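You operate a simulated robot arm through the tools that you are given. There is no shell and no other tool. Be economical: measure what you need, move in short steps, check, and stop when the job is done.

You are at the controls of a simulated robot arm. One attempt, no reset.

Task
Open the cupboard door, take the white roll and leave it on the upper shelf of the cleaning cupboard, then shut the door. Then take the flour shaker on the top of the cleaning cupboard and put it away on the in shelf. Then close the press drawer. Then stack the carton marked "filter mats" from the numbered shelf on top of the carton labelled "bearings". Then take the cleaner bottle from the numbered shelf and leave it on the board on the flour sacks. Then fetch the yellow brush and set it on the flat pack on the top of the steel table. Then open the bin lid. Keep to this order. Set down upright: flour shaker, cleaner bottle.

The check looks at the end state, three seconds after you hand in, the way a careful person would. Anything else that was tipped, shoved, dropped, spilled or broken makes it a failure. Lids that push on must go on centred and level and be pressed home; caps that screw on are set level and turned clockwise until they are tight.

Robot
A 7-joint arm with a two-finger parallel gripper on a trunk, on a base that drives. Base frame: it is fixed to the floor where the robot stands at the start and does not move with it; the origin is under the middle of the robot, x ahead of it, y to its left, z up; the surface under the hand at the start is at about z = 30. Readings come in cm, degrees, newtons and seconds.
Its first joint turns from -149.0 to 149.0 degrees. Places, roughly: IN shelf [270, 260, 100]; bin lid [110, 60, 70]; board on the flour sacks [10, -250, 40]; carton [0, -250, 100]; cleaner bottle [-25, -300, 100]; cupboard door [80, 20, 50]; flat pack [-150, -250, 75]; flour shaker [100, 0, 100]; press drawer [20, -110, 60]; upper shelf of the cleaning cupboard [100, 10, 50]; white roll (7x7x20 cm) [90, 20, 100]; yellow brush (12x6x7 cm) [-190, -230, 80]. Payload 3.5 kg.
The tool frame sits at the grasp point between the pads (the TCP): z along the fingers, y along the line on which they close. The tips reach 2.3 cm beyond it. The gripper opens to 9.4 cm. The fingers are 3.8 cm wide and 1 cm thick; the gripper's body (5.4 by 9.6 cm) begins 3.9 cm behind the TCP.
Orientation is that of the tool frame in the base frame, as a unit quaternion [w, x, y, z]. With the fingers straight down and closing along the base's y, the tool's x points along the base's -x, its y along +y and its z along -z.

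Tools
- The arm moves only by the tool play_rows. Its argument "increments" is a list of rows, each a list of 7 numbers: the shift along the tool's x, y, z in cm, then the turn, a rotation vector about the tool's x, y, z in degrees, then the gripper command, from -1 (fully open) to 1 (shut), values between in proportion. In form: [[tx, ty, tz, ax, ay, az, claw], ...]. A call has 1 to 20 rows; each row shifts and turns the commanded pose from where the row before left it, along the tool's axes as they then stand. Rows are played at 5 a second. More than 5 cm and 8.6 degrees between two rows, or a gripper value outside its range, and nothing of the call is played. Where a pose cannot be reached the arm comes as near as it can. A force on the tool above 40 N (or 10 N above the force at the start of the call, whichever is more), or a blocked arm, ends the call early, and 0.2 s more pass. The fingers move at their own pace (about 15.3 cm/s each) and stop on an object; they squeeze with about 45 N. The grip force told is the motor's: it shows also when the fingers shut on nothing. Time passes only in rows, and 0.2 s behind the last, so rows that do not move let the fingers close. It gives the time, the measured TCP pose, the force on the tool (base axes), the opening and the grip force at its end, in the units of the frame above (readings bear some noise), with the torque about the TCP (base axes, N m) and any sound that the robot's microphone picked up.
- Cameras (640 x 400 px; columns grow to the right, rows downward): "scene" is now at [-24.58, 15.89, 126.87]; the picture's right is [-0.44, -0.90, 0.00], its down [-0.43, 0.21, -0.88] and it looks along [0.79, -0.38, -0.48] (base axes); focal length 214 px, centre (320, 200). "wrist" rides on the gripper at [8.6, 1.6, -7.4] in the tool frame; the picture's right is [-0.18, 0.98, 0.00], its down [-0.58, -0.11, -0.81] and it looks along [-0.79, -0.15, 0.59] (tool axes); focal length 243 px, centre (320, 200). There is no depth. A picture from a camera that has moved, and an enlarged one, comes with that camera's place and axes in the base frame and with its lens. The place of the scene camera against the robot may be out by one fixed shift of up to 1.8 cm in any direction.
- snapshot(camera): a new picture of that camera. The clock stands still meanwhile.
- base_move(legs): drives the robot by 1 to 6 legs, each [ahead, left, turn to the left] in cm, cm and degrees, along the robot's own axes; the way and the turn of a leg run together, so that a leg with both is an arc; at most 150 cm and 180 degrees a leg. The arm and the cameras ride along, it lands a little off, and it stops where it bumps. It gives what a move gives.
- pan_tilt(pan, tilt): turns the head with the scene camera to pan (to the left, within 143 degrees either way) and tilt (down, from -29 to 69), counted from straight ahead of the robot. It gives what a move gives.
- enlarge(camera, box): a new picture of the part [left, top, right, bottom] of that camera's present view, enlarged. The clock stands still meanwhile.
- hand_in(): hands the job in; it is judged then, once.

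Work in short steps. Places have to be worked out from the pictures, the camera data and where the tool is seen: move nearer, look again, correct. Check each grasp and each placing, and mend what went wrong. You have 207 turns and 180 pictures in all, those below and enlarged ones among them. Open the gripper and draw the arm clear of the work before you hand the job in, unless the task says otherwise; then end with one line.

The tools are called after "Call:" as name(argument=value, ...) on one line, values as JSON. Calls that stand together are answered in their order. play_rows: Moves the arm, as the interface text tells. Its arguments: {"type":"object","properties":{"increments":{"type":"array"}},"required":["increments"]} The other tools are called the same way: base_move (legs) drives the base; pan_tilt (pan, tilt) turns the head that bears the scene camera; snapshot (camera) takes a picture; enlarge (camera, box) takes an enlarged picture of a part of a camera's view; hand_in () hands the job in.

At the start:

```text
t: 0.0
tcp_pos: [75.23, -19.3, 100.0]
tool_rot: [0.001, 0.0, 1.0, 0.0]
contact_force: [-0.2, -0.8, 0.6]
ft_torque: [0.0, 0.0, 0.01]
finger_gap: 9.4
gripper_force: 0.1
robot x, y, heading: [0.33, -0.15, -0.0]
head pan, tilt: [-26.0, 28.7]
```

scene: 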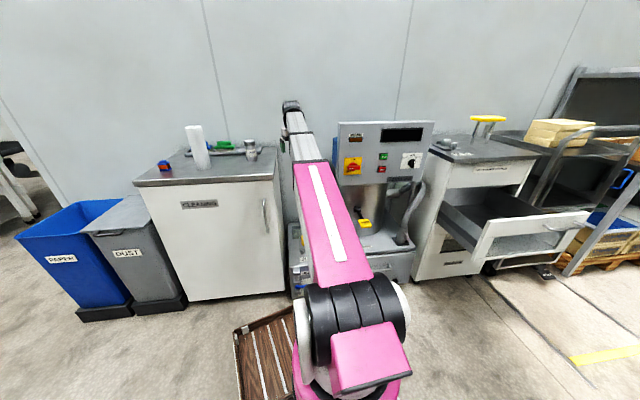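
wrist: 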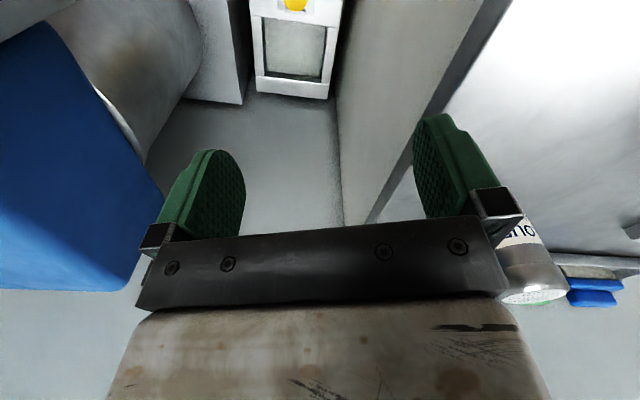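

The cupboard with the roll on its top is ahead-left. I look closer at it first.

Call:
enlarge(camera="scene", box=[130, 90, 300, 310])

Call:
pan_tilt(pan=20, tilt=30)

Call:
snapshot(camera="scene")

```text
1.82 times, centred on (215, 200) of scene
camera zoom: at [-24.58, 15.89, 126.87], right [-0.44, -0.9, 0.0], down [-0.43, 0.21, -0.88], along [0.79, -0.38, -0.48], focal length 390 px, centre (511, 200)
```

zoom: 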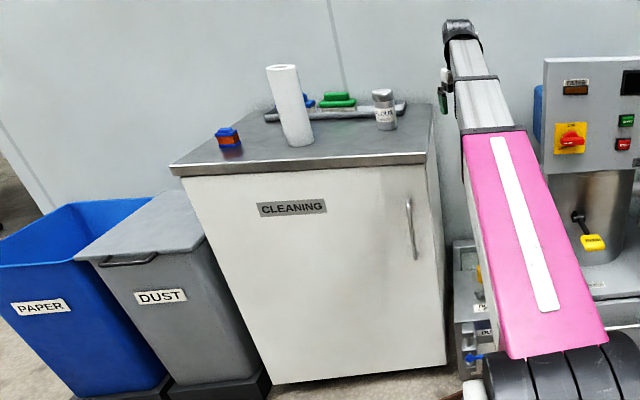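

```text
t: 1.1
tcp_pos: [75.28, -19.42, 99.93]
tool_rot: [0.0, -0.001, 1.0, 0.001]
contact_force: [-0.1, 0.6, 0.1]
ft_torque: [-0.04, 0.0, 0.0]
finger_gap: 9.39
gripper_force: 0.1
robot x, y, heading: [-0.02, 0.32, -0.3]
head pan, tilt: [20.0, 30.0]
```

```text
176 pictures are left
camera scene: at [-24.25, 22.97, 126.66], right [0.34, -0.94, 0.0], down [-0.47, -0.17, -0.87], along [0.81, 0.3, -0.5], focal length 214 px, centre (320, 200)
```

scene: 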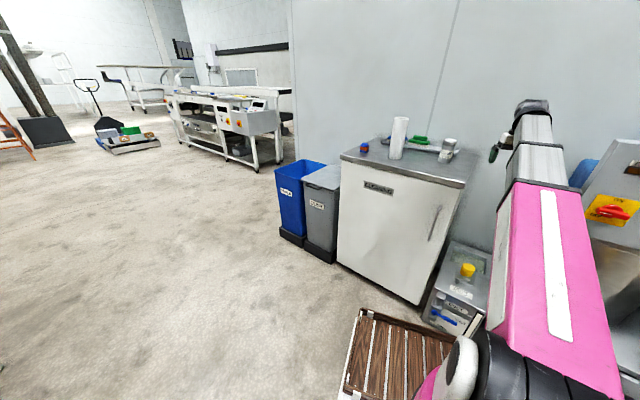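

Estimates: the cupboard top is at z≈90 and its front runs from about (84,51) to (66,-5). The hinge is on the left and the vertical handle is at about (66,2,69). I draw the hand back and pitch it to horizontal.

Call:
play_rows(increments=[[5, 0, 0, 0, 0, 0, -1], [5, 0, 0, 0, 0, 0, -1], [5, 0, 0, 0, 0, 0, -1], [5, 0, 0, 0, 0, 0, -1], [5, 0, 0, 0, 0, 0, -1], [0, 0, 0, 0, -8.2, 0, -1], [0, 0, 0, 0, -8.2, 0, -1], [0, 0, 0, 0, -8.2, 0, -1], [0, 0, 0, 0, -8.2, 0, -1], [0, 0, 0, 0, -8.2, 0, -1], [0, 0, 0, 0, -8.2, 0, -1], [0, 0, 0, 0, -8.2, 0, -1], [0, 0, 0, 0, -8.2, 0, -1], [0, 0, 0, 0, -8.2, 0, -1], [0, 0, 0, 0, -8.2, 0, -1], [0, 0, 0, 0, -8, 0, -1], [0, 0, 0, 0, 0, 0, -1]])

Call:
snapshot(camera="scene")

Call:
snapshot(camera="wrist")

```text
t: 2.1
tcp_pos: [58.23, -19.29, 99.97]
tool_rot: [0.006, 0.005, 1.0, -0.001]
contact_force: [5.2, -1.7, -11.2]
ft_torque: [-0.08, -0.68, 0.07]
finger_gap: 9.4
gripper_force: 0.1
robot x, y, heading: [0.1, 0.01, -0.1]
head pan, tilt: [20.0, 30.0]
stopped in row 4: the force on the tool passed its limit at 59 N (the readings are from after the stop); the commanded pose is now the measured one
```

```text
175 pictures are left
camera scene: at [-24.26, 22.97, 126.66], right [0.34, -0.94, 0.0], down [-0.47, -0.17, -0.87], along [0.81, 0.3, -0.5], focal length 214 px, centre (320, 200)
```

scene: 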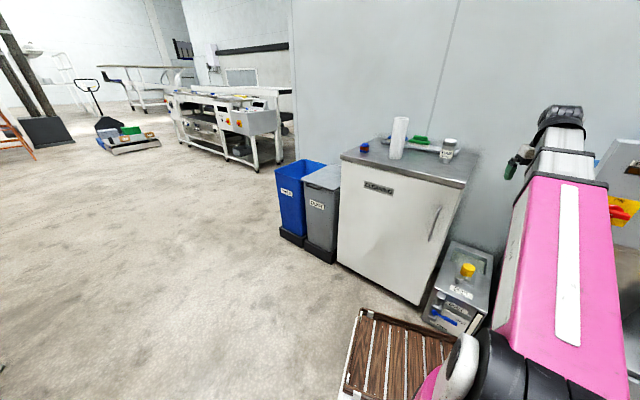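

```text
174 pictures are left
camera wrist: at [49.54, -17.46, 107.25], right [0.19, 0.98, 0.0], down [0.57, -0.11, 0.81], along [0.8, -0.16, -0.58], focal length 243 px, centre (320, 200)
```

wrist: 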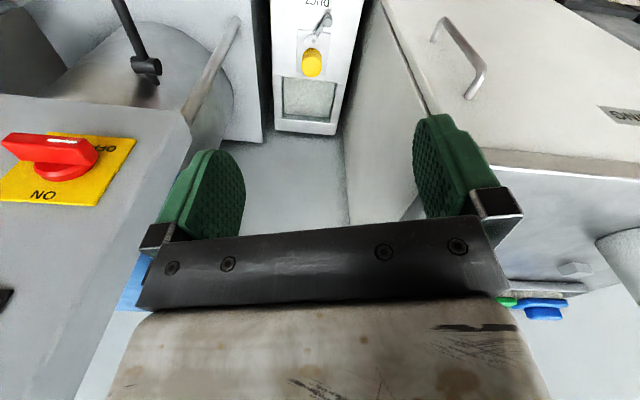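

A force limit tripped, but nothing visible is touching. It was probably inertia from the fast steps, so I continue gently, moving left too for clearance.

Call:
play_rows(increments=[[0, 0, 0, 0, 0, 0, -1], [0, 1, 0, 0, 0, 0, -1], [0, 2, 0, 0, 0, 0, -1], [0, 2, 0, 0, 0, 0, -1], [0, 1, 0, 0, 0, 0, -1], [0, 0, 0, 0, 0, 0, -1]])

Call:
play_rows(increments=[[1, 0, 0, 0, -3, 0, -1], [1, 0, 0, 0, -5, 0, -1], [1, 0, 0, 0, -6, 0, -1], [1, 0, 0, 0, -6, 0, -1], [0, 0, -1, 0, -6, 0, -1], [0, 0, -1, 0, -6, 0, -1], [0, 0, -1, 0, -6, 0, -1], [0, 0, -1, 0, -6, 0, -1], [0, 0, 0, 0, -6, 0, -1], [0, 0, 0, 0, -6, 0, -1], [0, 0, 0, 0, -6, 0, -1], [0, 0, 0, 0, -6, 0, -1], [0, 0, 0, 0, -6, 0, -1], [0, 0, 0, 0, -6, 0, -1], [0, 0, 0, 0, -5, 0, -1], [0, 0, 0, 0, -5, 0, -1], [0, 0, 0, 0, 0, 0, -1]])

Call:
snapshot(camera="scene")

Call:
snapshot(camera="wrist")

```text
t: 2.8
tcp_pos: [58.49, -17.17, 100.01]
tool_rot: [0.007, 0.002, 1.0, -0.001]
contact_force: [2.5, 2.8, -5.3]
ft_torque: [-0.42, -0.15, -0.37]
finger_gap: 9.41
gripper_force: 0.1
robot x, y, heading: [0.27, 0.07, -0.1]
head pan, tilt: [20.0, 30.0]
stopped in row 3: the force on the tool passed its limit at 43 N (the readings are from after the stop); the commanded pose is now the measured one
```

```text
t: 6.4
tcp_pos: [60.15, -20.32, 106.07]
tool_rot: [0.712, 0.0, 0.702, -0.003]
contact_force: [-0.1, 0.0, 0.4]
ft_torque: [-0.03, 0.01, 0.0]
finger_gap: 9.4
gripper_force: 0.1
out of reach, approached as far as the arm can: row 9, 10, 11, 12, 13, 14, 15, 16
robot x, y, heading: [0.64, -0.3, 0.2]
head pan, tilt: [20.0, 30.0]
```

```text
173 pictures are left
camera scene: at [-24.25, 22.97, 126.66], right [0.34, -0.94, 0.0], down [-0.47, -0.17, -0.87], along [0.81, 0.3, -0.5], focal length 214 px, centre (320, 200)
```

scene: 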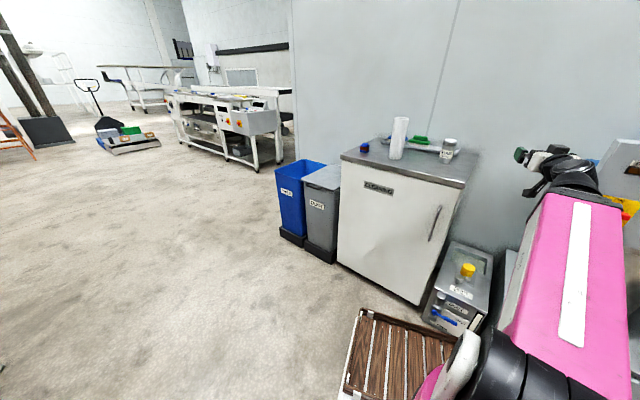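

```text
172 pictures are left
camera wrist: at [52.83, -18.56, 97.38], right [0.0, 0.98, 0.18], down [-0.82, -0.1, 0.57], along [0.58, -0.15, 0.8], focal length 243 px, centre (320, 200)
```

wrist: 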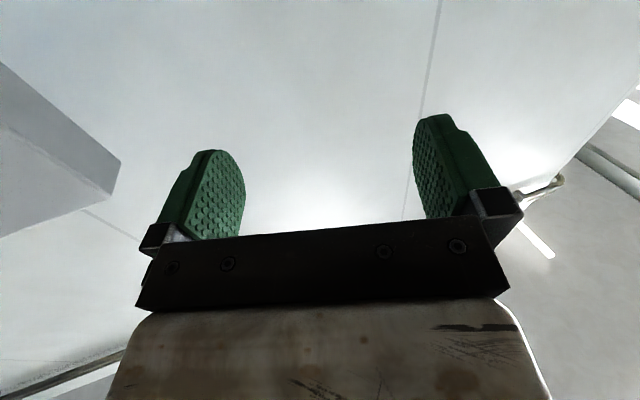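

The hand is horizontal. The camera is now underneath, so I try rolling the hand 180° to put it on top, where it is more useful.

Call:
play_rows(increments=[[0, 0, 0, 0, 0, 4, -1], [0, 0, 0, 0, 0, 7, -1], [0, 0, 0, 0, 0, 8, -1], [0, 0, 0, 0, 0, 8, -1], [0, 0, 0, 0, 0, 8, -1], [0, 0, 0, 0, 0, 8, -1], [0, 0, 0, 0, 0, 8, -1], [0, 0, 0, 0, 0, 8, -1], [0, 0, 0, 0, 0, 8, -1], [0, 0, 0, 0, 0, 8, -1], [0, 0, 0, 0, 0, 8, -1], [0, 0, 0, 0, 0, 7, -1], [0, 0, 0, 0, 0, 0, -1]])

Call:
play_rows(increments=[[0, 0, 0, 0, 0, 4, -1], [0, 0, 0, 0, 0, 7, -1], [0, 0, 0, 0, 0, 8, -1], [0, 0, 0, 0, 0, 8, -1], [0, 0, 0, 0, 0, 8, -1], [0, 0, 0, 0, 0, 8, -1], [0, 0, 0, 0, 0, 8, -1], [0, 0, 0, 0, 0, 8, -1], [0, 0, 0, 0, 0, 8, -1], [0, 0, 0, 0, 0, 8, -1], [0, 0, 0, 0, 0, 8, -1], [0, 0, 0, 0, 0, 7, -1], [0, 0, 0, 0, 0, 0, -1]])

Call:
snapshot(camera="wrist")

```text
t: 9.2
tcp_pos: [60.09, -20.25, 106.21]
tool_rot: [0.505, 0.497, 0.496, 0.502]
contact_force: [0.9, 0.0, 0.6]
ft_torque: [0.0, -0.01, 0.01]
finger_gap: 9.39
gripper_force: 0.1
robot x, y, heading: [0.14, -0.34, -0.1]
head pan, tilt: [20.0, 30.0]
```

```text
t: 12.0
tcp_pos: [60.08, -20.24, 106.22]
tool_rot: [0.002, 0.702, 0.0, 0.712]
contact_force: [0.0, 0.5, -0.5]
ft_torque: [-0.01, -0.01, -0.02]
finger_gap: 9.4
gripper_force: 0.2
robot x, y, heading: [0.04, -0.04, -0.0]
head pan, tilt: [20.0, 30.0]
```

```text
171 pictures are left
camera wrist: at [52.58, -21.71, 114.67], right [0.0, -0.98, -0.18], down [-0.8, 0.11, -0.59], along [0.6, 0.14, -0.78], focal length 243 px, centre (320, 200)
```

wrist: 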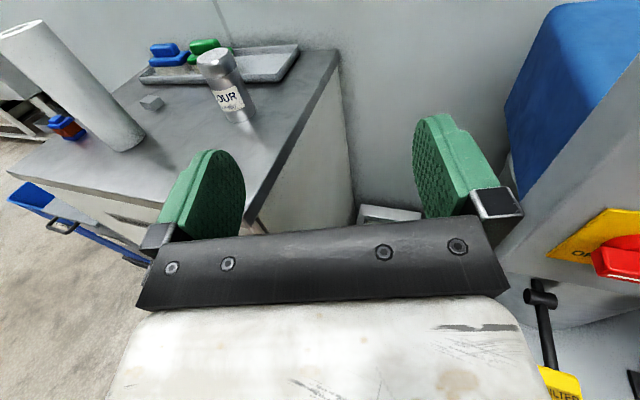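

Now the wrist camera looks down on the work. I move to a pre-grasp spot in front of the handle and yaw to face the door squarely.

Call:
play_rows(increments=[[0, 0, -1, 0, 0, 0, -1], [0, 0, -2, 0, 0, 0, -1], [0, 0, -3, 0, 0, 0, -1], [0, 0, -3, 0, 0, 0, -1], [0, -1, -1, 0, 0, 0, -1], [-1, -2, 0, -2, 0, 0, -1], [-2, -2, 0, -2, 0, 0, -1], [-2.5, -2, 0, -2, 0, 0, -1], [-2.5, -2, 0, -2, 0, 0, -1], [-2.5, -2, 0, -2, 0, 0, -1], [-2.5, -2, 0, -2, 0, 0, -1], [-2.5, -2, 0, -2, 0, 0, -1], [-2.5, -2, 0, -2, 0, 0, -1], [-2.5, -2, 0, -2, 0, 0, -1], [-2.5, -2, 0, 0, 0, 0, -1], [-2.5, -2, 0, 0, 0, 0, -1], [-2, -2, 0, 0, 0, 0, -1], [-1, -1, 0, 0, 0, 0, -1], [0, 0, 0, 0, 0, 0, -1]])

Call:
snapshot(camera="wrist")

Call:
snapshot(camera="scene")

```text
t: 16.0
tcp_pos: [67.58, -4.94, 80.6]
tool_rot: [0.113, 0.693, -0.112, 0.703]
contact_force: [-0.2, 0.2, -1.0]
ft_torque: [-0.01, -0.02, 0.03]
finger_gap: 9.43
gripper_force: 0.2
out of reach, approached as far as the arm can: row 1, 2, 3, 4, 5, 6, 7, 8, 9, 10, 11, 12, 13
robot x, y, heading: [-0.33, -0.1, 0.3]
head pan, tilt: [20.0, 30.0]
```

```text
170 pictures are left
camera wrist: at [59.96, -3.99, 89.09], right [-0.3, -0.93, -0.18], down [-0.72, 0.35, -0.59], along [0.62, -0.05, -0.78], focal length 243 px, centre (320, 200)
```

wrist: 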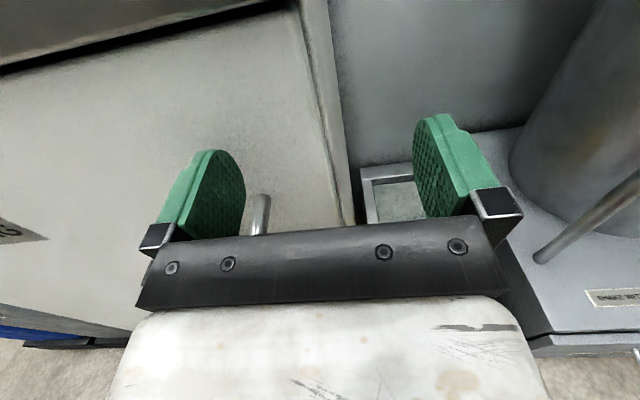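

```text
169 pictures are left
camera scene: at [-24.25, 22.97, 126.66], right [0.34, -0.94, 0.0], down [-0.47, -0.17, -0.87], along [0.81, 0.3, -0.5], focal length 214 px, centre (320, 200)
```

scene: 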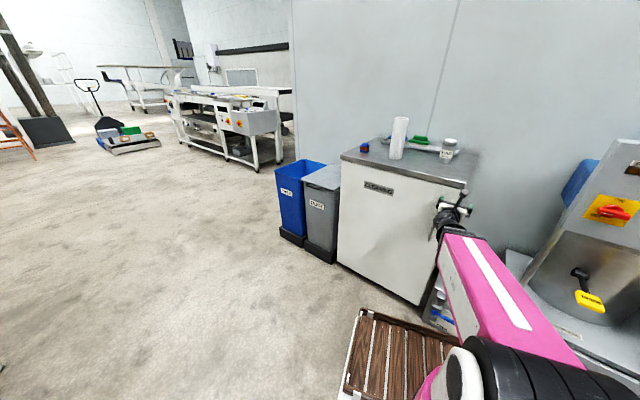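

A horizontal hand can't retract closer than about 60 cm from the axis, so I back the base off 25 cm. That also clears the door swing.

Call:
base_move(legs=[[-25, 0, 0]])

Call:
snapshot(camera="wrist")

Call:
snapshot(camera="scene")

```text
t: 17.9
tcp_pos: [42.53, -4.87, 80.72]
tool_rot: [0.112, 0.693, -0.111, 0.704]
contact_force: [0.4, -0.1, -0.1]
ft_torque: [0.0, 0.01, -0.06]
finger_gap: 9.39
gripper_force: 0.0
robot x, y, heading: [-25.37, -0.44, 0.2]
head pan, tilt: [20.0, 30.0]
```

```text
168 pictures are left
camera wrist: at [34.86, -3.93, 89.1], right [-0.3, -0.94, -0.18], down [-0.72, 0.35, -0.59], along [0.62, -0.05, -0.78], focal length 243 px, centre (320, 200)
```

wrist: 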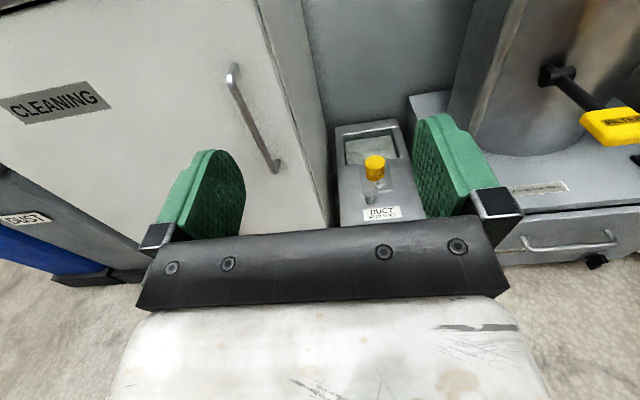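

```text
167 pictures are left
camera scene: at [-49.4, 22.91, 126.66], right [0.34, -0.94, 0.0], down [-0.47, -0.17, -0.87], along [0.81, 0.3, -0.5], focal length 214 px, centre (320, 200)
```

scene: 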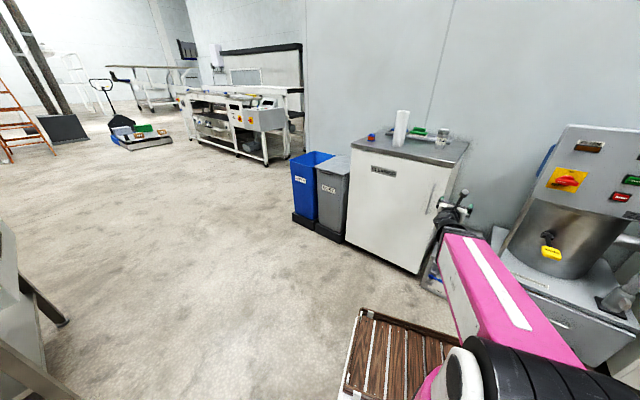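

From two wrist views I put the handle at about (71,-1), z 57–76. I go to a pre-grasp point 10 cm short of it.

Call:
play_rows(increments=[[-0.7, -0.6, 0.8, 0, 0, 0, -1], [-1.3, -1.2, 1.5, 0, 0, 0, -1], [-1.3, -1.2, 1.5, 0, 0, 0, -1], [-1.3, -1.2, 1.5, 0, 0, 0, -1], [-1.3, -1.2, 1.5, 0, 0, 0, -1], [-1.3, -1.2, 1.5, 0, 0, 0, -1], [-1.3, -1.2, 1.5, 0, 0, 0, -1], [-1.3, -1.2, 1.5, 0, 0, 0, -1], [-1.3, -1.2, 1.5, 0, 0, 0, -1], [-1.3, -1.2, 1.5, 0, 0, 0, -1], [-1.3, -1.2, 1.5, 0, 0, 0, -1], [0, 0, 0, 0, 0, 0, -1]])

Call:
snapshot(camera="wrist")

```text
t: 20.5
tcp_pos: [61.61, 2.06, 67.11]
tool_rot: [0.112, 0.694, -0.111, 0.703]
contact_force: [0.0, 0.2, 0.0]
ft_torque: [-0.01, 0.03, 0.0]
finger_gap: 9.43
gripper_force: 0.0
robot x, y, heading: [-25.4, -0.01, 0.3]
head pan, tilt: [20.0, 30.0]
```

```text
166 pictures are left
camera wrist: at [53.96, 3.09, 75.71], right [-0.3, -0.94, -0.19], down [-0.72, 0.35, -0.59], along [0.62, -0.05, -0.78], focal length 243 px, centre (320, 200)
```

wrist: 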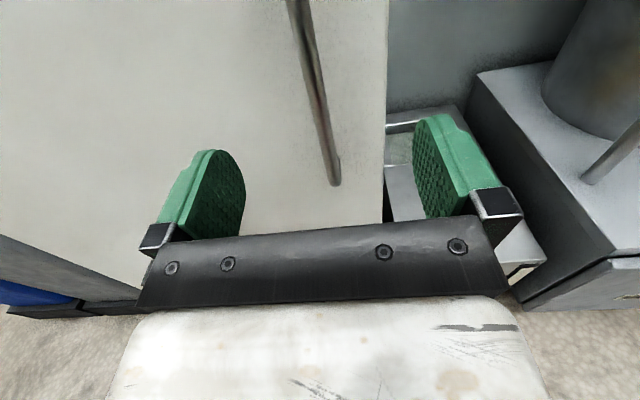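

The handle lies centred between the fingers. I advance about 6.5 cm and check.

Call:
play_rows(increments=[[0, 0, 0.7, 0, 0, 0, -1], [0, 0, 1, 0, 0, 0, -1], [0, 0, 1, 0, 0, 0, -1], [0, 0, 1, 0, 0, 0, -1], [0, 0, 1, 0, 0, 0, -1], [0, 0, 1, 0, 0, 0, -1], [0, 0, 0.8, 0, 0, 0, -1], [0, 0, 0, 0, 0, 0, -1]])

Call:
snapshot(camera="wrist")

```text
t: 22.3
tcp_pos: [67.96, 0.08, 67.33]
tool_rot: [0.112, 0.694, -0.111, 0.703]
contact_force: [0.2, 0.2, 0.7]
ft_torque: [0.01, -0.01, -0.03]
finger_gap: 9.41
gripper_force: 0.0
robot x, y, heading: [-25.18, 0.06, 0.0]
head pan, tilt: [20.0, 30.0]
```

```text
165 pictures are left
camera wrist: at [60.14, 1.06, 75.72], right [-0.3, -0.94, -0.18], down [-0.72, 0.35, -0.59], along [0.62, -0.05, -0.78], focal length 243 px, centre (320, 200)
```

wrist: 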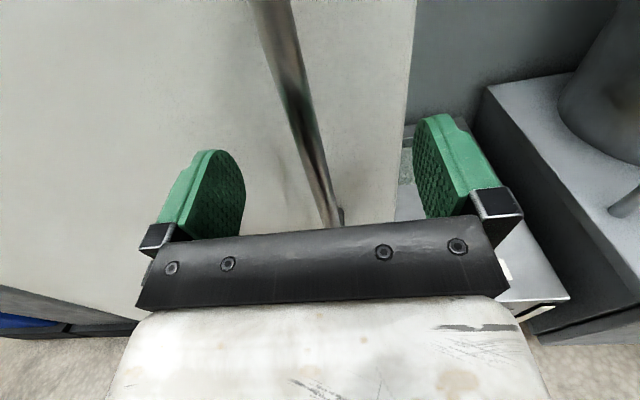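

The bar still lies about 2 cm further in. I advance 2 cm and close.

Call:
play_rows(increments=[[0, 0, 0.6, 0, 0, 0, -1], [0, 0, 0.7, 0, 0, 0, -1], [0, 0, 0.7, 0, 0, 0, -1], [0, 0, 0, 0, 0, 0, -1], [0, 0, 0, 0, 0, 0, 0.3], [0, 0, 0, 0, 0, 0, 1], [0, 0, 0, 0, 0, 0, 1], [0, 0, 0, 0, 0, 0, 1]])

Call:
snapshot(camera="wrist")

```text
t: 24.1
tcp_pos: [69.87, -0.33, 67.28]
tool_rot: [0.111, 0.693, -0.11, 0.704]
contact_force: [9.1, 20.0, 7.5]
ft_torque: [0.29, 0.81, -0.17]
finger_gap: 1.16
gripper_force: 44.7
robot x, y, heading: [-25.23, -0.03, -0.1]
head pan, tilt: [20.0, 30.0]
```

```text
164 pictures are left
camera wrist: at [62.12, 0.63, 75.79], right [-0.3, -0.94, -0.18], down [-0.73, 0.35, -0.59], along [0.62, -0.04, -0.78], focal length 243 px, centre (320, 200)
```

wrist: 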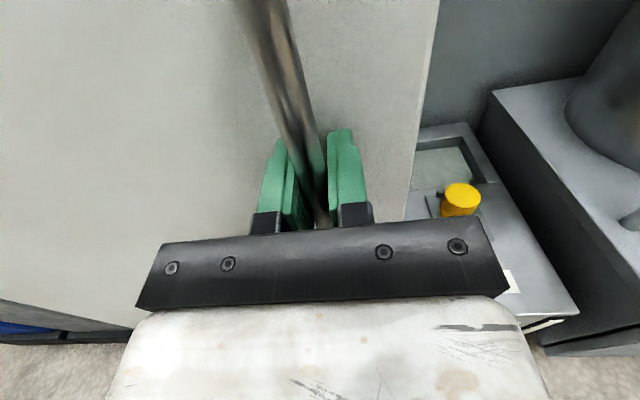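

I have a firm grip on the handle. I pull along the estimated door arc in small steps, about 12° first.

Call:
play_rows(increments=[[0, -0.03, -0.4, -0.5, 0, 0, 1], [0, -0.06, -0.9, -1, 0, 0, 1], [0, -0.1, -1.4, -1.5, 0, 0, 1], [0, -0.1, -1.4, -1.5, 0, 0, 1], [0, -0.1, -1.4, -1.5, 0, 0, 1], [0, -0.1, -1.4, -1.5, 0, 0, 1], [0, -0.1, -1.4, -1.5, 0, 0, 1], [0, -0.1, -1.4, -1.5, 0, 0, 1], [0, -0.1, -1.4, -1.5, 0, 0, 1], [0, 0, 0, 0, 0, 0, 1]])

Call:
snapshot(camera="scene")

```text
t: 25.0
tcp_pos: [66.96, 0.95, 67.34]
tool_rot: [0.132, 0.689, -0.129, 0.701]
contact_force: [1.0, 2.9, 2.5]
ft_torque: [0.0, -0.13, 0.01]
finger_gap: 1.18
gripper_force: 45.2
robot x, y, heading: [-25.41, 0.21, 0.2]
head pan, tilt: [20.0, 30.0]
stopped in row 4: the force on the tool passed its limit at 42 N (the readings are from after the stop); the commanded pose is now the measured one
```

```text
163 pictures are left
camera scene: at [-49.4, 22.93, 126.66], right [0.34, -0.94, 0.0], down [-0.47, -0.17, -0.87], along [0.81, 0.3, -0.5], focal length 214 px, centre (320, 200)
```

scene: 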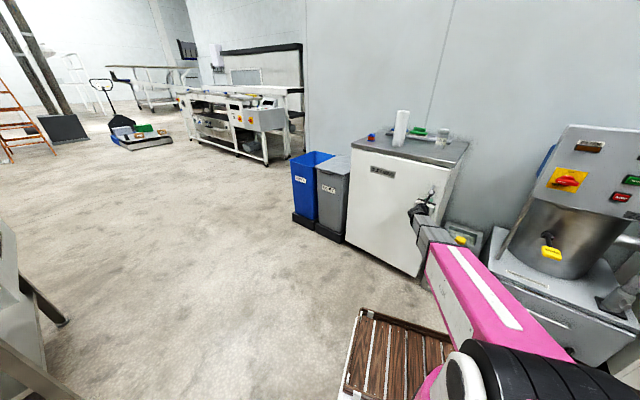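

The door came about 3 cm, probably past a catch, and the force is low now. I continue more slowly.

Call:
play_rows(increments=[[0, -0.03, -0.4, -0.5, 0, 0, 1], [0, -0.06, -0.7, -0.75, 0, 0, 1], [0, -0.07, -1, -1, 0, 0, 1], [0, -0.07, -1, -1, 0, 0, 1], [0, -0.07, -1, -1, 0, 0, 1], [0, -0.07, -1, -1, 0, 0, 1], [0, -0.07, -1, -1, 0, 0, 1], [0, -0.07, -1, -1, 0, 0, 1], [0, -0.07, -1, -1, 0, 0, 1], [0, -0.07, -1, -1, 0, 0, 1], [0, -0.07, -1, -1, 0, 0, 1], [0, -0.07, -1, -1, 0, 0, 1], [0, -0.07, -1, -1, 0, 0, 1], [0, -0.07, -1, -1, 0, 0, 1], [0, 0, 0, 0, 0, 0, 1]])

Call:
snapshot(camera="scene")

```text
t: 27.8
tcp_pos: [56.92, 7.07, 67.33]
tool_rot: [0.203, 0.672, -0.199, 0.684]
contact_force: [0.2, 1.0, 4.2]
ft_torque: [0.17, 0.48, 0.03]
finger_gap: 1.18
gripper_force: 44.9
robot x, y, heading: [-25.06, -0.02, -0.0]
head pan, tilt: [20.0, 30.0]
stopped in row 13: the force on the tool passed its limit at 40 N (the readings are from after the stop); the commanded pose is now the measured one
```

```text
162 pictures are left
camera scene: at [-49.4, 22.93, 126.66], right [0.34, -0.94, 0.0], down [-0.47, -0.17, -0.87], along [0.81, 0.3, -0.5], focal length 214 px, centre (320, 200)
```

scene: 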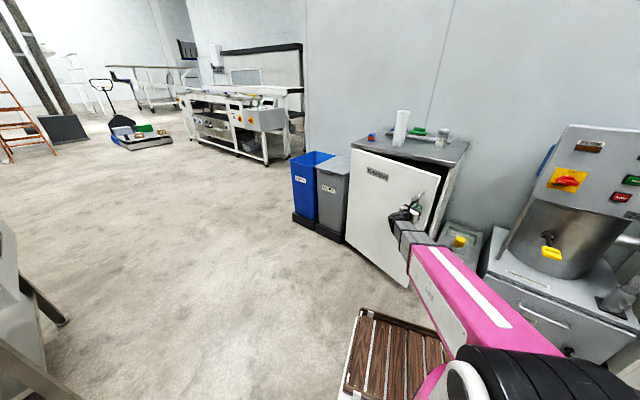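

The door is swinging open, and a fitted hinge of (90,50) with R≈54 matches. I continue the arc.

Call:
play_rows(increments=[[0, -0.03, -0.4, -0.5, 0, 0, 1], [0, -0.06, -0.7, -0.75, 0, 0, 1], [0, -0.07, -0.9, -0.95, 0, 0, 1], [0, -0.07, -0.9, -0.95, 0, 0, 1], [0, -0.07, -0.9, -0.95, 0, 0, 1], [0, -0.07, -0.9, -0.95, 0, 0, 1], [0, -0.07, -0.9, -0.95, 0, 0, 1], [0, -0.07, -0.9, -0.95, 0, 0, 1], [0, -0.07, -0.9, -0.95, 0, 0, 1], [0, -0.07, -0.9, -0.95, 0, 0, 1], [0, -0.07, -0.9, -0.95, 0, 0, 1], [0, -0.07, -0.9, -0.95, 0, 0, 1], [0, -0.07, -0.9, -0.95, 0, 0, 1], [0, -0.07, -0.9, -0.95, 0, 0, 1], [0, -0.07, -0.9, -0.95, 0, 0, 1], [0, -0.07, -0.9, -0.95, 0, 0, 1], [0, -0.07, -0.9, -0.95, 0, 0, 1], [0, -0.07, -0.9, -0.95, 0, 0, 1], [0, -0.07, -0.9, -0.95, 0, 0, 1], [0, 0, 0, 0, 0, 0, 1]])

Call:
snapshot(camera="scene")

```text
t: 31.4
tcp_pos: [46.76, 17.52, 67.08]
tool_rot: [0.292, 0.637, -0.287, 0.653]
contact_force: [0.0, 0.6, 5.3]
ft_torque: [0.5, 1.0, 0.01]
finger_gap: 1.2
gripper_force: 45.0
robot x, y, heading: [-24.9, -0.21, -0.0]
head pan, tilt: [20.0, 30.0]
stopped in row 18: the force on the tool passed its limit at 40 N (the readings are from after the stop); the commanded pose is now the measured one
```

```text
161 pictures are left
camera scene: at [-49.4, 22.93, 126.66], right [0.34, -0.94, 0.0], down [-0.47, -0.17, -0.87], along [0.81, 0.3, -0.5], focal length 214 px, centre (320, 200)
```

scene: 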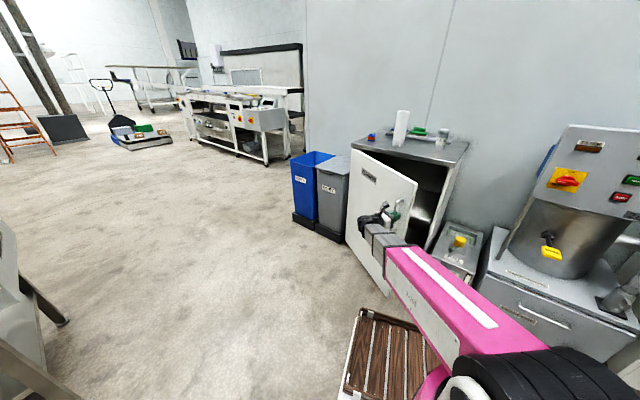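

About 32° open. I go on with the arc.

Call:
play_rows(increments=[[0, -0.03, -0.4, -0.5, 0, 0, 1], [0, -0.06, -0.7, -0.75, 0, 0, 1], [0, -0.07, -0.9, -0.95, 0, 0, 1], [0, -0.07, -0.9, -0.95, 0, 0, 1], [0, -0.07, -0.9, -0.95, 0, 0, 1], [0, -0.07, -0.9, -0.95, 0, 0, 1], [0, -0.07, -0.9, -0.95, 0, 0, 1], [0, -0.07, -0.9, -0.95, 0, 0, 1], [0, -0.07, -0.9, -0.95, 0, 0, 1], [0, -0.07, -0.9, -0.95, 0, 0, 1], [0, -0.07, -0.9, -0.95, 0, 0, 1], [0, -0.07, -0.9, -0.95, 0, 0, 1], [0, -0.07, -0.9, -0.95, 0, 0, 1], [0, -0.07, -0.9, -0.95, 0, 0, 1], [0, -0.07, -0.9, -0.95, 0, 0, 1], [0, -0.07, -0.9, -0.95, 0, 0, 1], [0, -0.07, -0.9, -0.95, 0, 0, 1], [0, -0.07, -0.9, -0.95, 0, 0, 1], [0, -0.07, -0.9, -0.95, 0, 0, 1], [0, 0, 0, 0, 0, 0, 1]])

Call:
snapshot(camera="scene")

```text
t: 34.0
tcp_pos: [41.45, 26.05, 66.96]
tool_rot: [0.351, 0.606, -0.343, 0.626]
contact_force: [0.1, 0.7, 5.8]
ft_torque: [-0.2, 1.42, 0.03]
finger_gap: 1.18
gripper_force: 45.0
robot x, y, heading: [-24.96, -0.1, 0.3]
head pan, tilt: [20.0, 30.0]
stopped in row 13: the force on the tool passed its limit at 41 N (the readings are from after the stop); the commanded pose is now the measured one
```

```text
160 pictures are left
camera scene: at [-49.38, 22.94, 126.66], right [0.34, -0.94, 0.0], down [-0.47, -0.17, -0.87], along [0.81, 0.3, -0.5], focal length 214 px, centre (320, 200)
```

scene: 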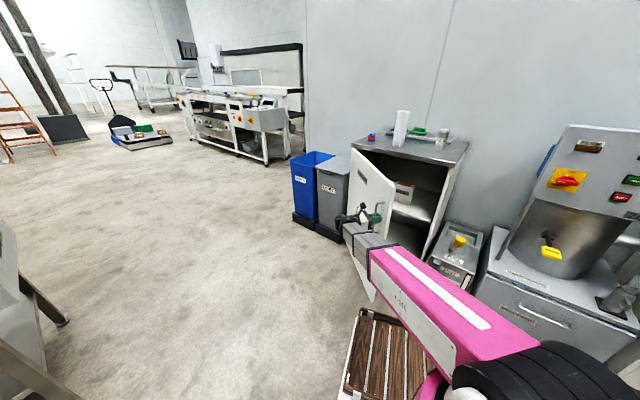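

About 43° open. I continue.

Call:
play_rows(increments=[[0, -0.03, -0.4, -0.5, 0, 0, 1], [0, -0.06, -0.7, -0.75, 0, 0, 1], [0, -0.07, -0.9, -0.95, 0, 0, 1], [0, -0.07, -0.9, -0.95, 0, 0, 1], [0, -0.07, -0.9, -0.95, 0, 0, 1], [0, -0.07, -0.9, -0.95, 0, 0, 1], [0, -0.07, -0.9, -0.95, 0, 0, 1], [0, -0.07, -0.9, -0.95, 0, 0, 1], [0, -0.07, -0.9, -0.95, 0, 0, 1], [0, -0.07, -0.9, -0.95, 0, 0, 1], [0, 0, 0, 0, 0, 0, 1]])

Call:
play_rows(increments=[[0, -0.03, -0.4, -0.5, 0, 0, 1], [0, -0.06, -0.7, -0.75, 0, 0, 1], [0, -0.07, -0.9, -0.95, 0, 0, 1], [0, -0.07, -0.9, -0.95, 0, 0, 1], [0, -0.07, -0.9, -0.95, 0, 0, 1], [0, -0.07, -0.9, -0.95, 0, 0, 1], [0, -0.07, -0.9, -0.95, 0, 0, 1], [0, -0.07, -0.9, -0.95, 0, 0, 1], [0, -0.07, -0.9, -0.95, 0, 0, 1], [0, -0.07, -0.9, -0.95, 0, 0, 1], [0, 0, 0, 0, 0, 0, 1]])

Call:
snapshot(camera="scene")

```text
t: 35.9
tcp_pos: [39.07, 32.08, 66.85]
tool_rot: [0.387, 0.582, -0.379, 0.606]
contact_force: [-1.5, -0.3, 3.0]
ft_torque: [-0.65, 1.8, 0.04]
finger_gap: 1.17
gripper_force: 45.3
robot x, y, heading: [-25.02, 0.14, 0.2]
head pan, tilt: [20.0, 30.0]
stopped in row 9: the force on the tool passed its limit at 40 N (the readings are from after the stop); the commanded pose is now the measured one
```

```text
t: 37.5
tcp_pos: [37.27, 37.29, 66.86]
tool_rot: [0.415, 0.562, -0.408, 0.588]
contact_force: [1.2, 0.2, 8.1]
ft_torque: [-0.22, 1.91, 0.0]
finger_gap: 1.21
gripper_force: 44.8
robot x, y, heading: [-24.92, -0.03, 0.1]
head pan, tilt: [20.0, 30.0]
stopped in row 7: the force on the tool passed its limit at 40 N (the readings are from after the stop); the commanded pose is now the measured one
```

```text
159 pictures are left
camera scene: at [-49.35, 22.95, 126.66], right [0.34, -0.94, 0.0], down [-0.47, -0.17, -0.87], along [0.81, 0.3, -0.5], focal length 214 px, centre (320, 200)
```

scene: 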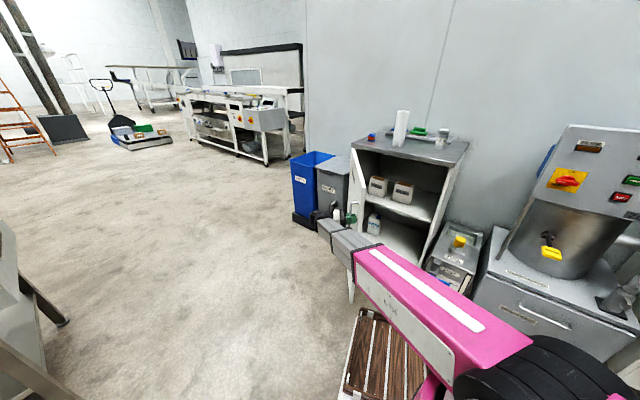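

About 55° open and the interior is visible. I keep pulling.

Call:
play_rows(increments=[[0, -0.03, -0.4, -0.5, 0, 0, 1], [0, -0.06, -0.7, -0.75, 0, 0, 1], [0, -0.07, -0.9, -0.95, 0, 0, 1], [0, -0.07, -0.9, -0.95, 0, 0, 1], [0, -0.07, -0.9, -0.95, 0, 0, 1], [0, -0.07, -0.9, -0.95, 0, 0, 1], [0, -0.07, -0.9, -0.95, 0, 0, 1], [0, 0, 0, 0, 0, 0, 1]])

Call:
play_rows(increments=[[0, -0.03, -0.4, -0.5, 0, 0, 1], [0, -0.06, -0.7, -0.75, 0, 0, 1], [0, -0.07, -0.9, -0.95, 0, 0, 1], [0, -0.07, -0.9, -0.95, 0, 0, 1], [0, -0.07, -0.9, -0.95, 0, 0, 1], [0, -0.07, -0.9, -0.95, 0, 0, 1], [0, -0.07, -0.9, -0.95, 0, 0, 1], [0, 0, 0, 0, 0, 0, 1]])

Call:
play_rows(increments=[[0, -0.03, -0.4, -0.5, 0, 0, 1], [0, -0.06, -0.7, -0.75, 0, 0, 1], [0, -0.07, -0.9, -0.95, 0, 0, 1], [0, -0.07, -0.9, -0.95, 0, 0, 1], [0, -0.07, -0.9, -0.95, 0, 0, 1], [0, -0.07, -0.9, -0.95, 0, 0, 1], [0, -0.07, -0.9, -0.95, 0, 0, 1], [0, 0, 0, 0, 0, 0, 1]])

Call:
snapshot(camera="scene")

```text
t: 39.3
tcp_pos: [36.75, 40.04, 66.87]
tool_rot: [0.426, 0.551, -0.424, 0.579]
contact_force: [6.3, 0.4, 35.5]
ft_torque: [-0.06, 1.78, -0.07]
finger_gap: 1.22
gripper_force: 45.4
out of reach, approached as far as the arm can: row 5, 6, 7
robot x, y, heading: [-24.76, 0.06, -0.1]
head pan, tilt: [20.0, 30.0]
```

```text
t: 40.6
tcp_pos: [36.78, 40.29, 66.68]
tool_rot: [0.43, 0.552, -0.427, 0.573]
contact_force: [-2.5, 0.2, 11.7]
ft_torque: [-0.02, 1.91, 0.0]
finger_gap: 1.18
gripper_force: 44.6
out of reach, approached as far as the arm can: row 2, 3, 4, 5, 6
robot x, y, heading: [-25.23, -0.0, 0.2]
head pan, tilt: [20.0, 30.0]
stopped in row 6: the force on the tool passed its limit at 47 N (the readings are from after the stop); the commanded pose is now the measured one
```

```text
t: 42.4
tcp_pos: [36.78, 40.28, 66.62]
tool_rot: [0.428, 0.552, -0.427, 0.575]
contact_force: [-8.8, -1.4, 22.1]
ft_torque: [-0.62, 1.59, 0.15]
finger_gap: 1.23
gripper_force: 45.5
out of reach, approached as far as the arm can: row 1, 2, 3, 4, 5, 6, 7
robot x, y, heading: [-25.27, 0.04, -0.1]
head pan, tilt: [20.0, 30.0]
```

```text
158 pictures are left
camera scene: at [-49.46, 22.9, 126.66], right [0.34, -0.94, 0.0], down [-0.47, -0.17, -0.87], along [0.81, 0.3, -0.5], focal length 214 px, centre (320, 200)
```

scene: 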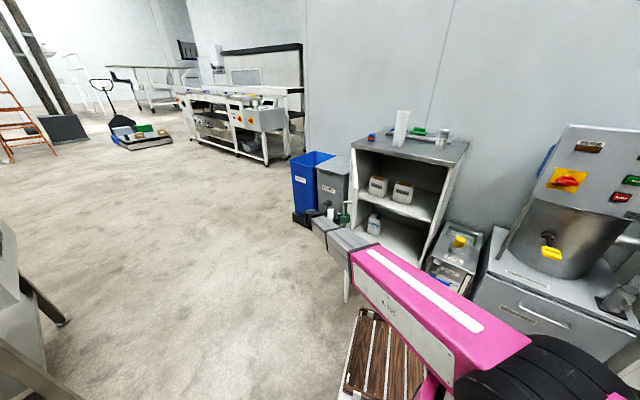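

The arm is at its reach limit, so I let the base carry the grip. The arc is almost straight along +y here, so I drive left 16 cm.

Call:
base_move(legs=[[-0.8, 8, 0], [0.2, 8, 0]])

Call:
snapshot(camera="scene")

```text
t: 44.7
tcp_pos: [36.51, 56.27, 66.53]
tool_rot: [0.429, 0.554, -0.425, 0.573]
contact_force: [1.7, -0.1, 3.5]
ft_torque: [-0.8, 1.76, 0.0]
finger_gap: 1.19
gripper_force: 45.1
robot x, y, heading: [-25.22, 15.94, 0.1]
head pan, tilt: [20.0, 30.0]
stopped in leg 2: the force on the tool passed its limit at 41 N (the readings are from after the stop); the commanded pose is now the measured one
```

```text
157 pictures are left
camera scene: at [-49.95, 38.98, 126.66], right [0.34, -0.94, 0.0], down [-0.47, -0.17, -0.87], along [0.81, 0.3, -0.5], focal length 214 px, centre (320, 200)
```

scene: 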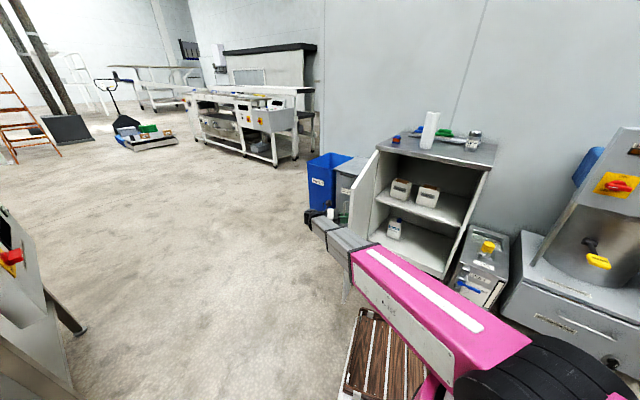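

The door is about 75° open, which is enough. I release and retreat with the base, left and then back.

Call:
play_rows(increments=[[0, 0, 0, 0, 0, 0, 0.5], [0, 0, 0, 0, 0, 0, -0.5], [0, 0, 0, 0, 0, 0, -1], [0, 0, 0, 0, 0, 0, -1]])

Call:
base_move(legs=[[-3, 9, 0], [-30, 0, 0]])

Call:
snapshot(camera="scene")

```text
t: 45.7
tcp_pos: [36.5, 56.45, 66.6]
tool_rot: [0.427, 0.553, -0.426, 0.575]
contact_force: [0.5, -1.0, 0.5]
ft_torque: [0.02, 0.01, 0.0]
finger_gap: 9.38
gripper_force: 0.1
robot x, y, heading: [-25.69, 16.2, -0.0]
head pan, tilt: [20.0, 30.0]
```

```text
t: 48.5
tcp_pos: [3.42, 65.17, 66.61]
tool_rot: [0.429, 0.552, -0.427, 0.574]
contact_force: [0.6, -0.7, 0.0]
ft_torque: [0.01, 0.02, 0.0]
finger_gap: 9.41
gripper_force: 0.0
robot x, y, heading: [-59.23, 25.02, -0.1]
head pan, tilt: [20.0, 30.0]
```

```text
156 pictures are left
camera scene: at [-83.2, 48.12, 126.66], right [0.34, -0.94, 0.0], down [-0.47, -0.17, -0.87], along [0.81, 0.29, -0.5], focal length 214 px, centre (320, 200)
```

scene: 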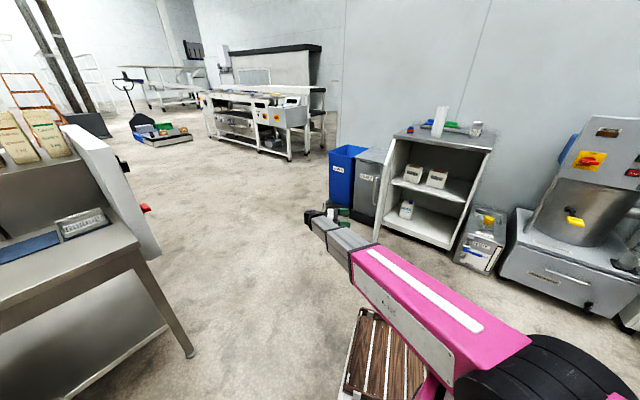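

I now bring the hand up and turn it to face straight ahead at roll height.

Call:
play_rows(increments=[[1, 0, 0, 3, 0, 0, -1], [2, 0, 0, 5.5, 0, 0, -1], [3, 0, 0, 5.5, 0, 0, -1], [3, 0, 0, 5.5, 0, 0, -1], [3, 0, 0, 5.5, 0, 0, -1], [3, 0, 0, 5.5, 0, 0, -1], [3, 0, 0, 5.5, 0, 0, -1], [3, 0, 0, 5.5, 0, 0, -1], [3, 0, 0, 5.5, 0, 0, -1], [3, 0, 0, 5.5, 0, 0, -1], [3, 0, 0, 5.5, 0, 0, -1], [3, 0, 0, 5.5, 0, 0, -1], [3, 0, 0, 5.5, 0, 0, -1], [1.5, 0, 0, 4, 0, 0, -1], [0, 0, 0, 0, 0, 0, -1]])

Call:
play_rows(increments=[[0, 1, 0.3, 0, 0, 0, -1], [0, 2, 0.7, 0, 0, 0, -1], [0, 3, 1, 0, 0, 0, -1], [0, 3, 1, 0, 0, 0, -1], [0, 3, 1, 0, 0, 0, -1], [0, 3, 1, 0, 0, 0, -1], [0, 3, 1, 0, 0, 0, -1], [0, 3, 1, 0, 0, 0, -1], [0, 3, 1, 0, 0, 0, -1], [0, 3, 1, 0, 0, 0, -1], [0, 3, 1, 0, 0, 0, -1], [0, 3, 1, 0, 0, 0, -1], [0, 3, 1, 0, 0, 0, -1], [0, 2, 1, 0, 0, 0, -1], [0, 2, 0, 0, 0, 0, -1], [0, 0, 0, 0, 0, 0, -1]])

Call:
snapshot(camera="scene")

```text
t: 51.7
tcp_pos: [2.57, 65.91, 104.11]
tool_rot: [0.016, 0.699, -0.001, 0.715]
contact_force: [0.0, -0.3, -0.7]
ft_torque: [0.04, 0.0, 0.01]
finger_gap: 9.4
gripper_force: 0.0
robot x, y, heading: [-59.13, 25.31, -0.0]
head pan, tilt: [20.0, 30.0]
```

```text
t: 55.1
tcp_pos: [14.52, 25.89, 105.28]
tool_rot: [0.019, 0.698, -0.004, 0.716]
contact_force: [0.1, -0.9, 0.5]
ft_torque: [0.0, 0.03, -0.01]
finger_gap: 9.41
gripper_force: 0.0
robot x, y, heading: [-59.03, 25.07, -0.3]
head pan, tilt: [20.0, 30.0]
```

```text
155 pictures are left
camera scene: at [-83.2, 48.12, 126.66], right [0.34, -0.94, 0.0], down [-0.47, -0.17, -0.87], along [0.81, 0.29, -0.5], focal length 214 px, centre (320, 200)
```

scene: 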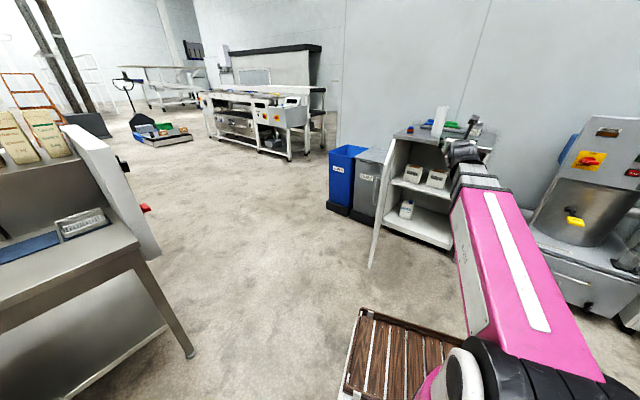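

I drive forward 50 cm and slightly right, bringing the hand short of the roll.

Call:
base_move(legs=[[50, -3, 0]])

Call:
snapshot(camera="wrist")

Call:
snapshot(camera="scene")

```text
t: 58.0
tcp_pos: [64.94, 22.5, 105.26]
tool_rot: [0.018, 0.698, -0.004, 0.716]
contact_force: [-0.1, 0.6, 0.2]
ft_torque: [0.0, -0.04, 0.03]
finger_gap: 9.42
gripper_force: 0.0
robot x, y, heading: [-8.78, 21.58, 0.1]
head pan, tilt: [20.0, 30.0]
```

```text
154 pictures are left
camera wrist: at [57.12, 21.5, 113.65], right [-0.03, -0.99, -0.16], down [-0.79, 0.12, -0.6], along [0.62, 0.11, -0.78], focal length 243 px, centre (320, 200)
```

wrist: 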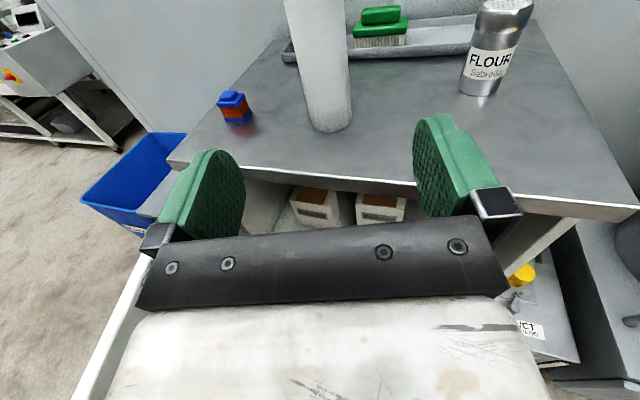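

```text
153 pictures are left
camera scene: at [-32.76, 45.03, 126.66], right [0.34, -0.94, 0.0], down [-0.47, -0.17, -0.87], along [0.81, 0.29, -0.5], focal length 214 px, centre (320, 200)
```

scene: 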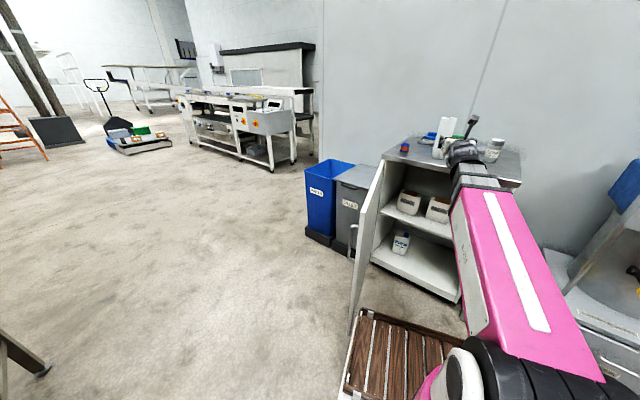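

The roll axis is at about (91,22.6), base z≈90.5. I level the hand, lower it to z 102 and advance partway.

Call:
play_rows(increments=[[-1, 0, 0.5, 1.8, -1.5, 0, -1], [-1.3, 0, 1.5, 0, 0, 0, -1], [-1, 0, 2, 0, 0, 0, -1], [0, 0, 2.5, 0, 0, 0, -1], [0, 0, 2.5, 0, 0, 0, -1], [0, 0, 2, 0, 0, 0, -1], [0, 0, 2, 0, 0, 0, -1], [0, 0, 1, 0, 0, 0, -1], [0, 0, 0, 0, 0, 0, -1]])

Call:
snapshot(camera="wrist")

```text
t: 60.0
tcp_pos: [79.04, 23.72, 101.51]
tool_rot: [0.011, 0.706, 0.004, 0.708]
contact_force: [-0.1, -0.5, 0.0]
ft_torque: [-0.02, 0.02, 0.02]
finger_gap: 9.42
gripper_force: 0.0
out of reach, approached as far as the arm can: row 1
robot x, y, heading: [-8.65, 21.69, -0.3]
head pan, tilt: [20.0, 30.0]
```

```text
152 pictures are left
camera wrist: at [71.44, 22.49, 110.14], right [-0.01, -0.99, -0.16], down [-0.8, 0.11, -0.58], along [0.59, 0.13, -0.79], focal length 243 px, centre (320, 200)
```

wrist: 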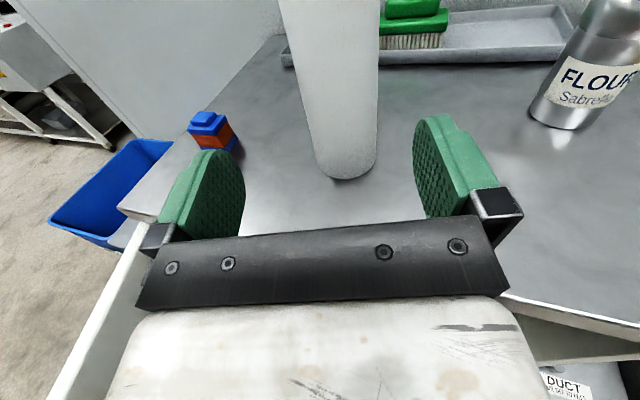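

The roll measures at (91.2,22.8). I shift right 0.9 cm, advance 12 cm and close on it.

Call:
play_rows(increments=[[0, 0.5, 0.5, 0, 0, 0, -1], [0, 0.4, 1, 0, 0, 0, -1], [0, 0, 1.5, 0, 0, 0, -1], [0, 0, 1.5, 0, 0, 0, -1], [0, 0, 1.5, 0, 0, 0, -1], [0, 0, 1.5, 0, 0, 0, -1], [0, 0, 1.5, 0, 0, 0, -1], [0, 0, 1.5, 0, 0, 0, -1], [0, 0, 1, 0, 0, 0, -1], [0, 0, 0.5, 0, 0, 0, -1], [0, 0, 0, 0, 0, 0, -1]])

Call:
play_rows(increments=[[0, 0, 0, 0, 0, 0, -0.3], [0, 0, 0, 0, 0, 0, 0.2], [0, 0, 0, 0, 0, 0, 1], [0, 0, 0, 0, 0, 0, 1]])

Call:
snapshot(camera="wrist")

```text
t: 62.5
tcp_pos: [90.95, 23.53, 101.51]
tool_rot: [0.011, 0.707, 0.003, 0.708]
contact_force: [-0.2, 0.0, 0.5]
ft_torque: [-0.04, -0.01, 0.03]
finger_gap: 9.39
gripper_force: 0.1
out of reach, approached as far as the arm can: row 1, 2
robot x, y, heading: [-8.31, 22.16, 0.1]
head pan, tilt: [20.0, 30.0]
```

```text
t: 63.5
tcp_pos: [90.98, 23.48, 101.48]
tool_rot: [0.012, 0.706, 0.004, 0.708]
contact_force: [2.3, -2.6, 5.3]
ft_torque: [-0.04, -0.29, -0.05]
finger_gap: 6.69
gripper_force: 44.9
robot x, y, heading: [-8.36, 21.82, -0.4]
head pan, tilt: [20.0, 30.0]
```

```text
151 pictures are left
camera wrist: at [83.44, 22.3, 110.06], right [-0.01, -0.99, -0.16], down [-0.8, 0.11, -0.59], along [0.59, 0.13, -0.79], focal length 243 px, centre (320, 200)
```

wrist: 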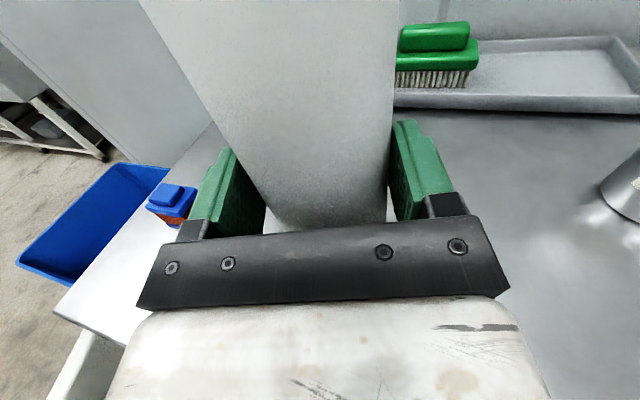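

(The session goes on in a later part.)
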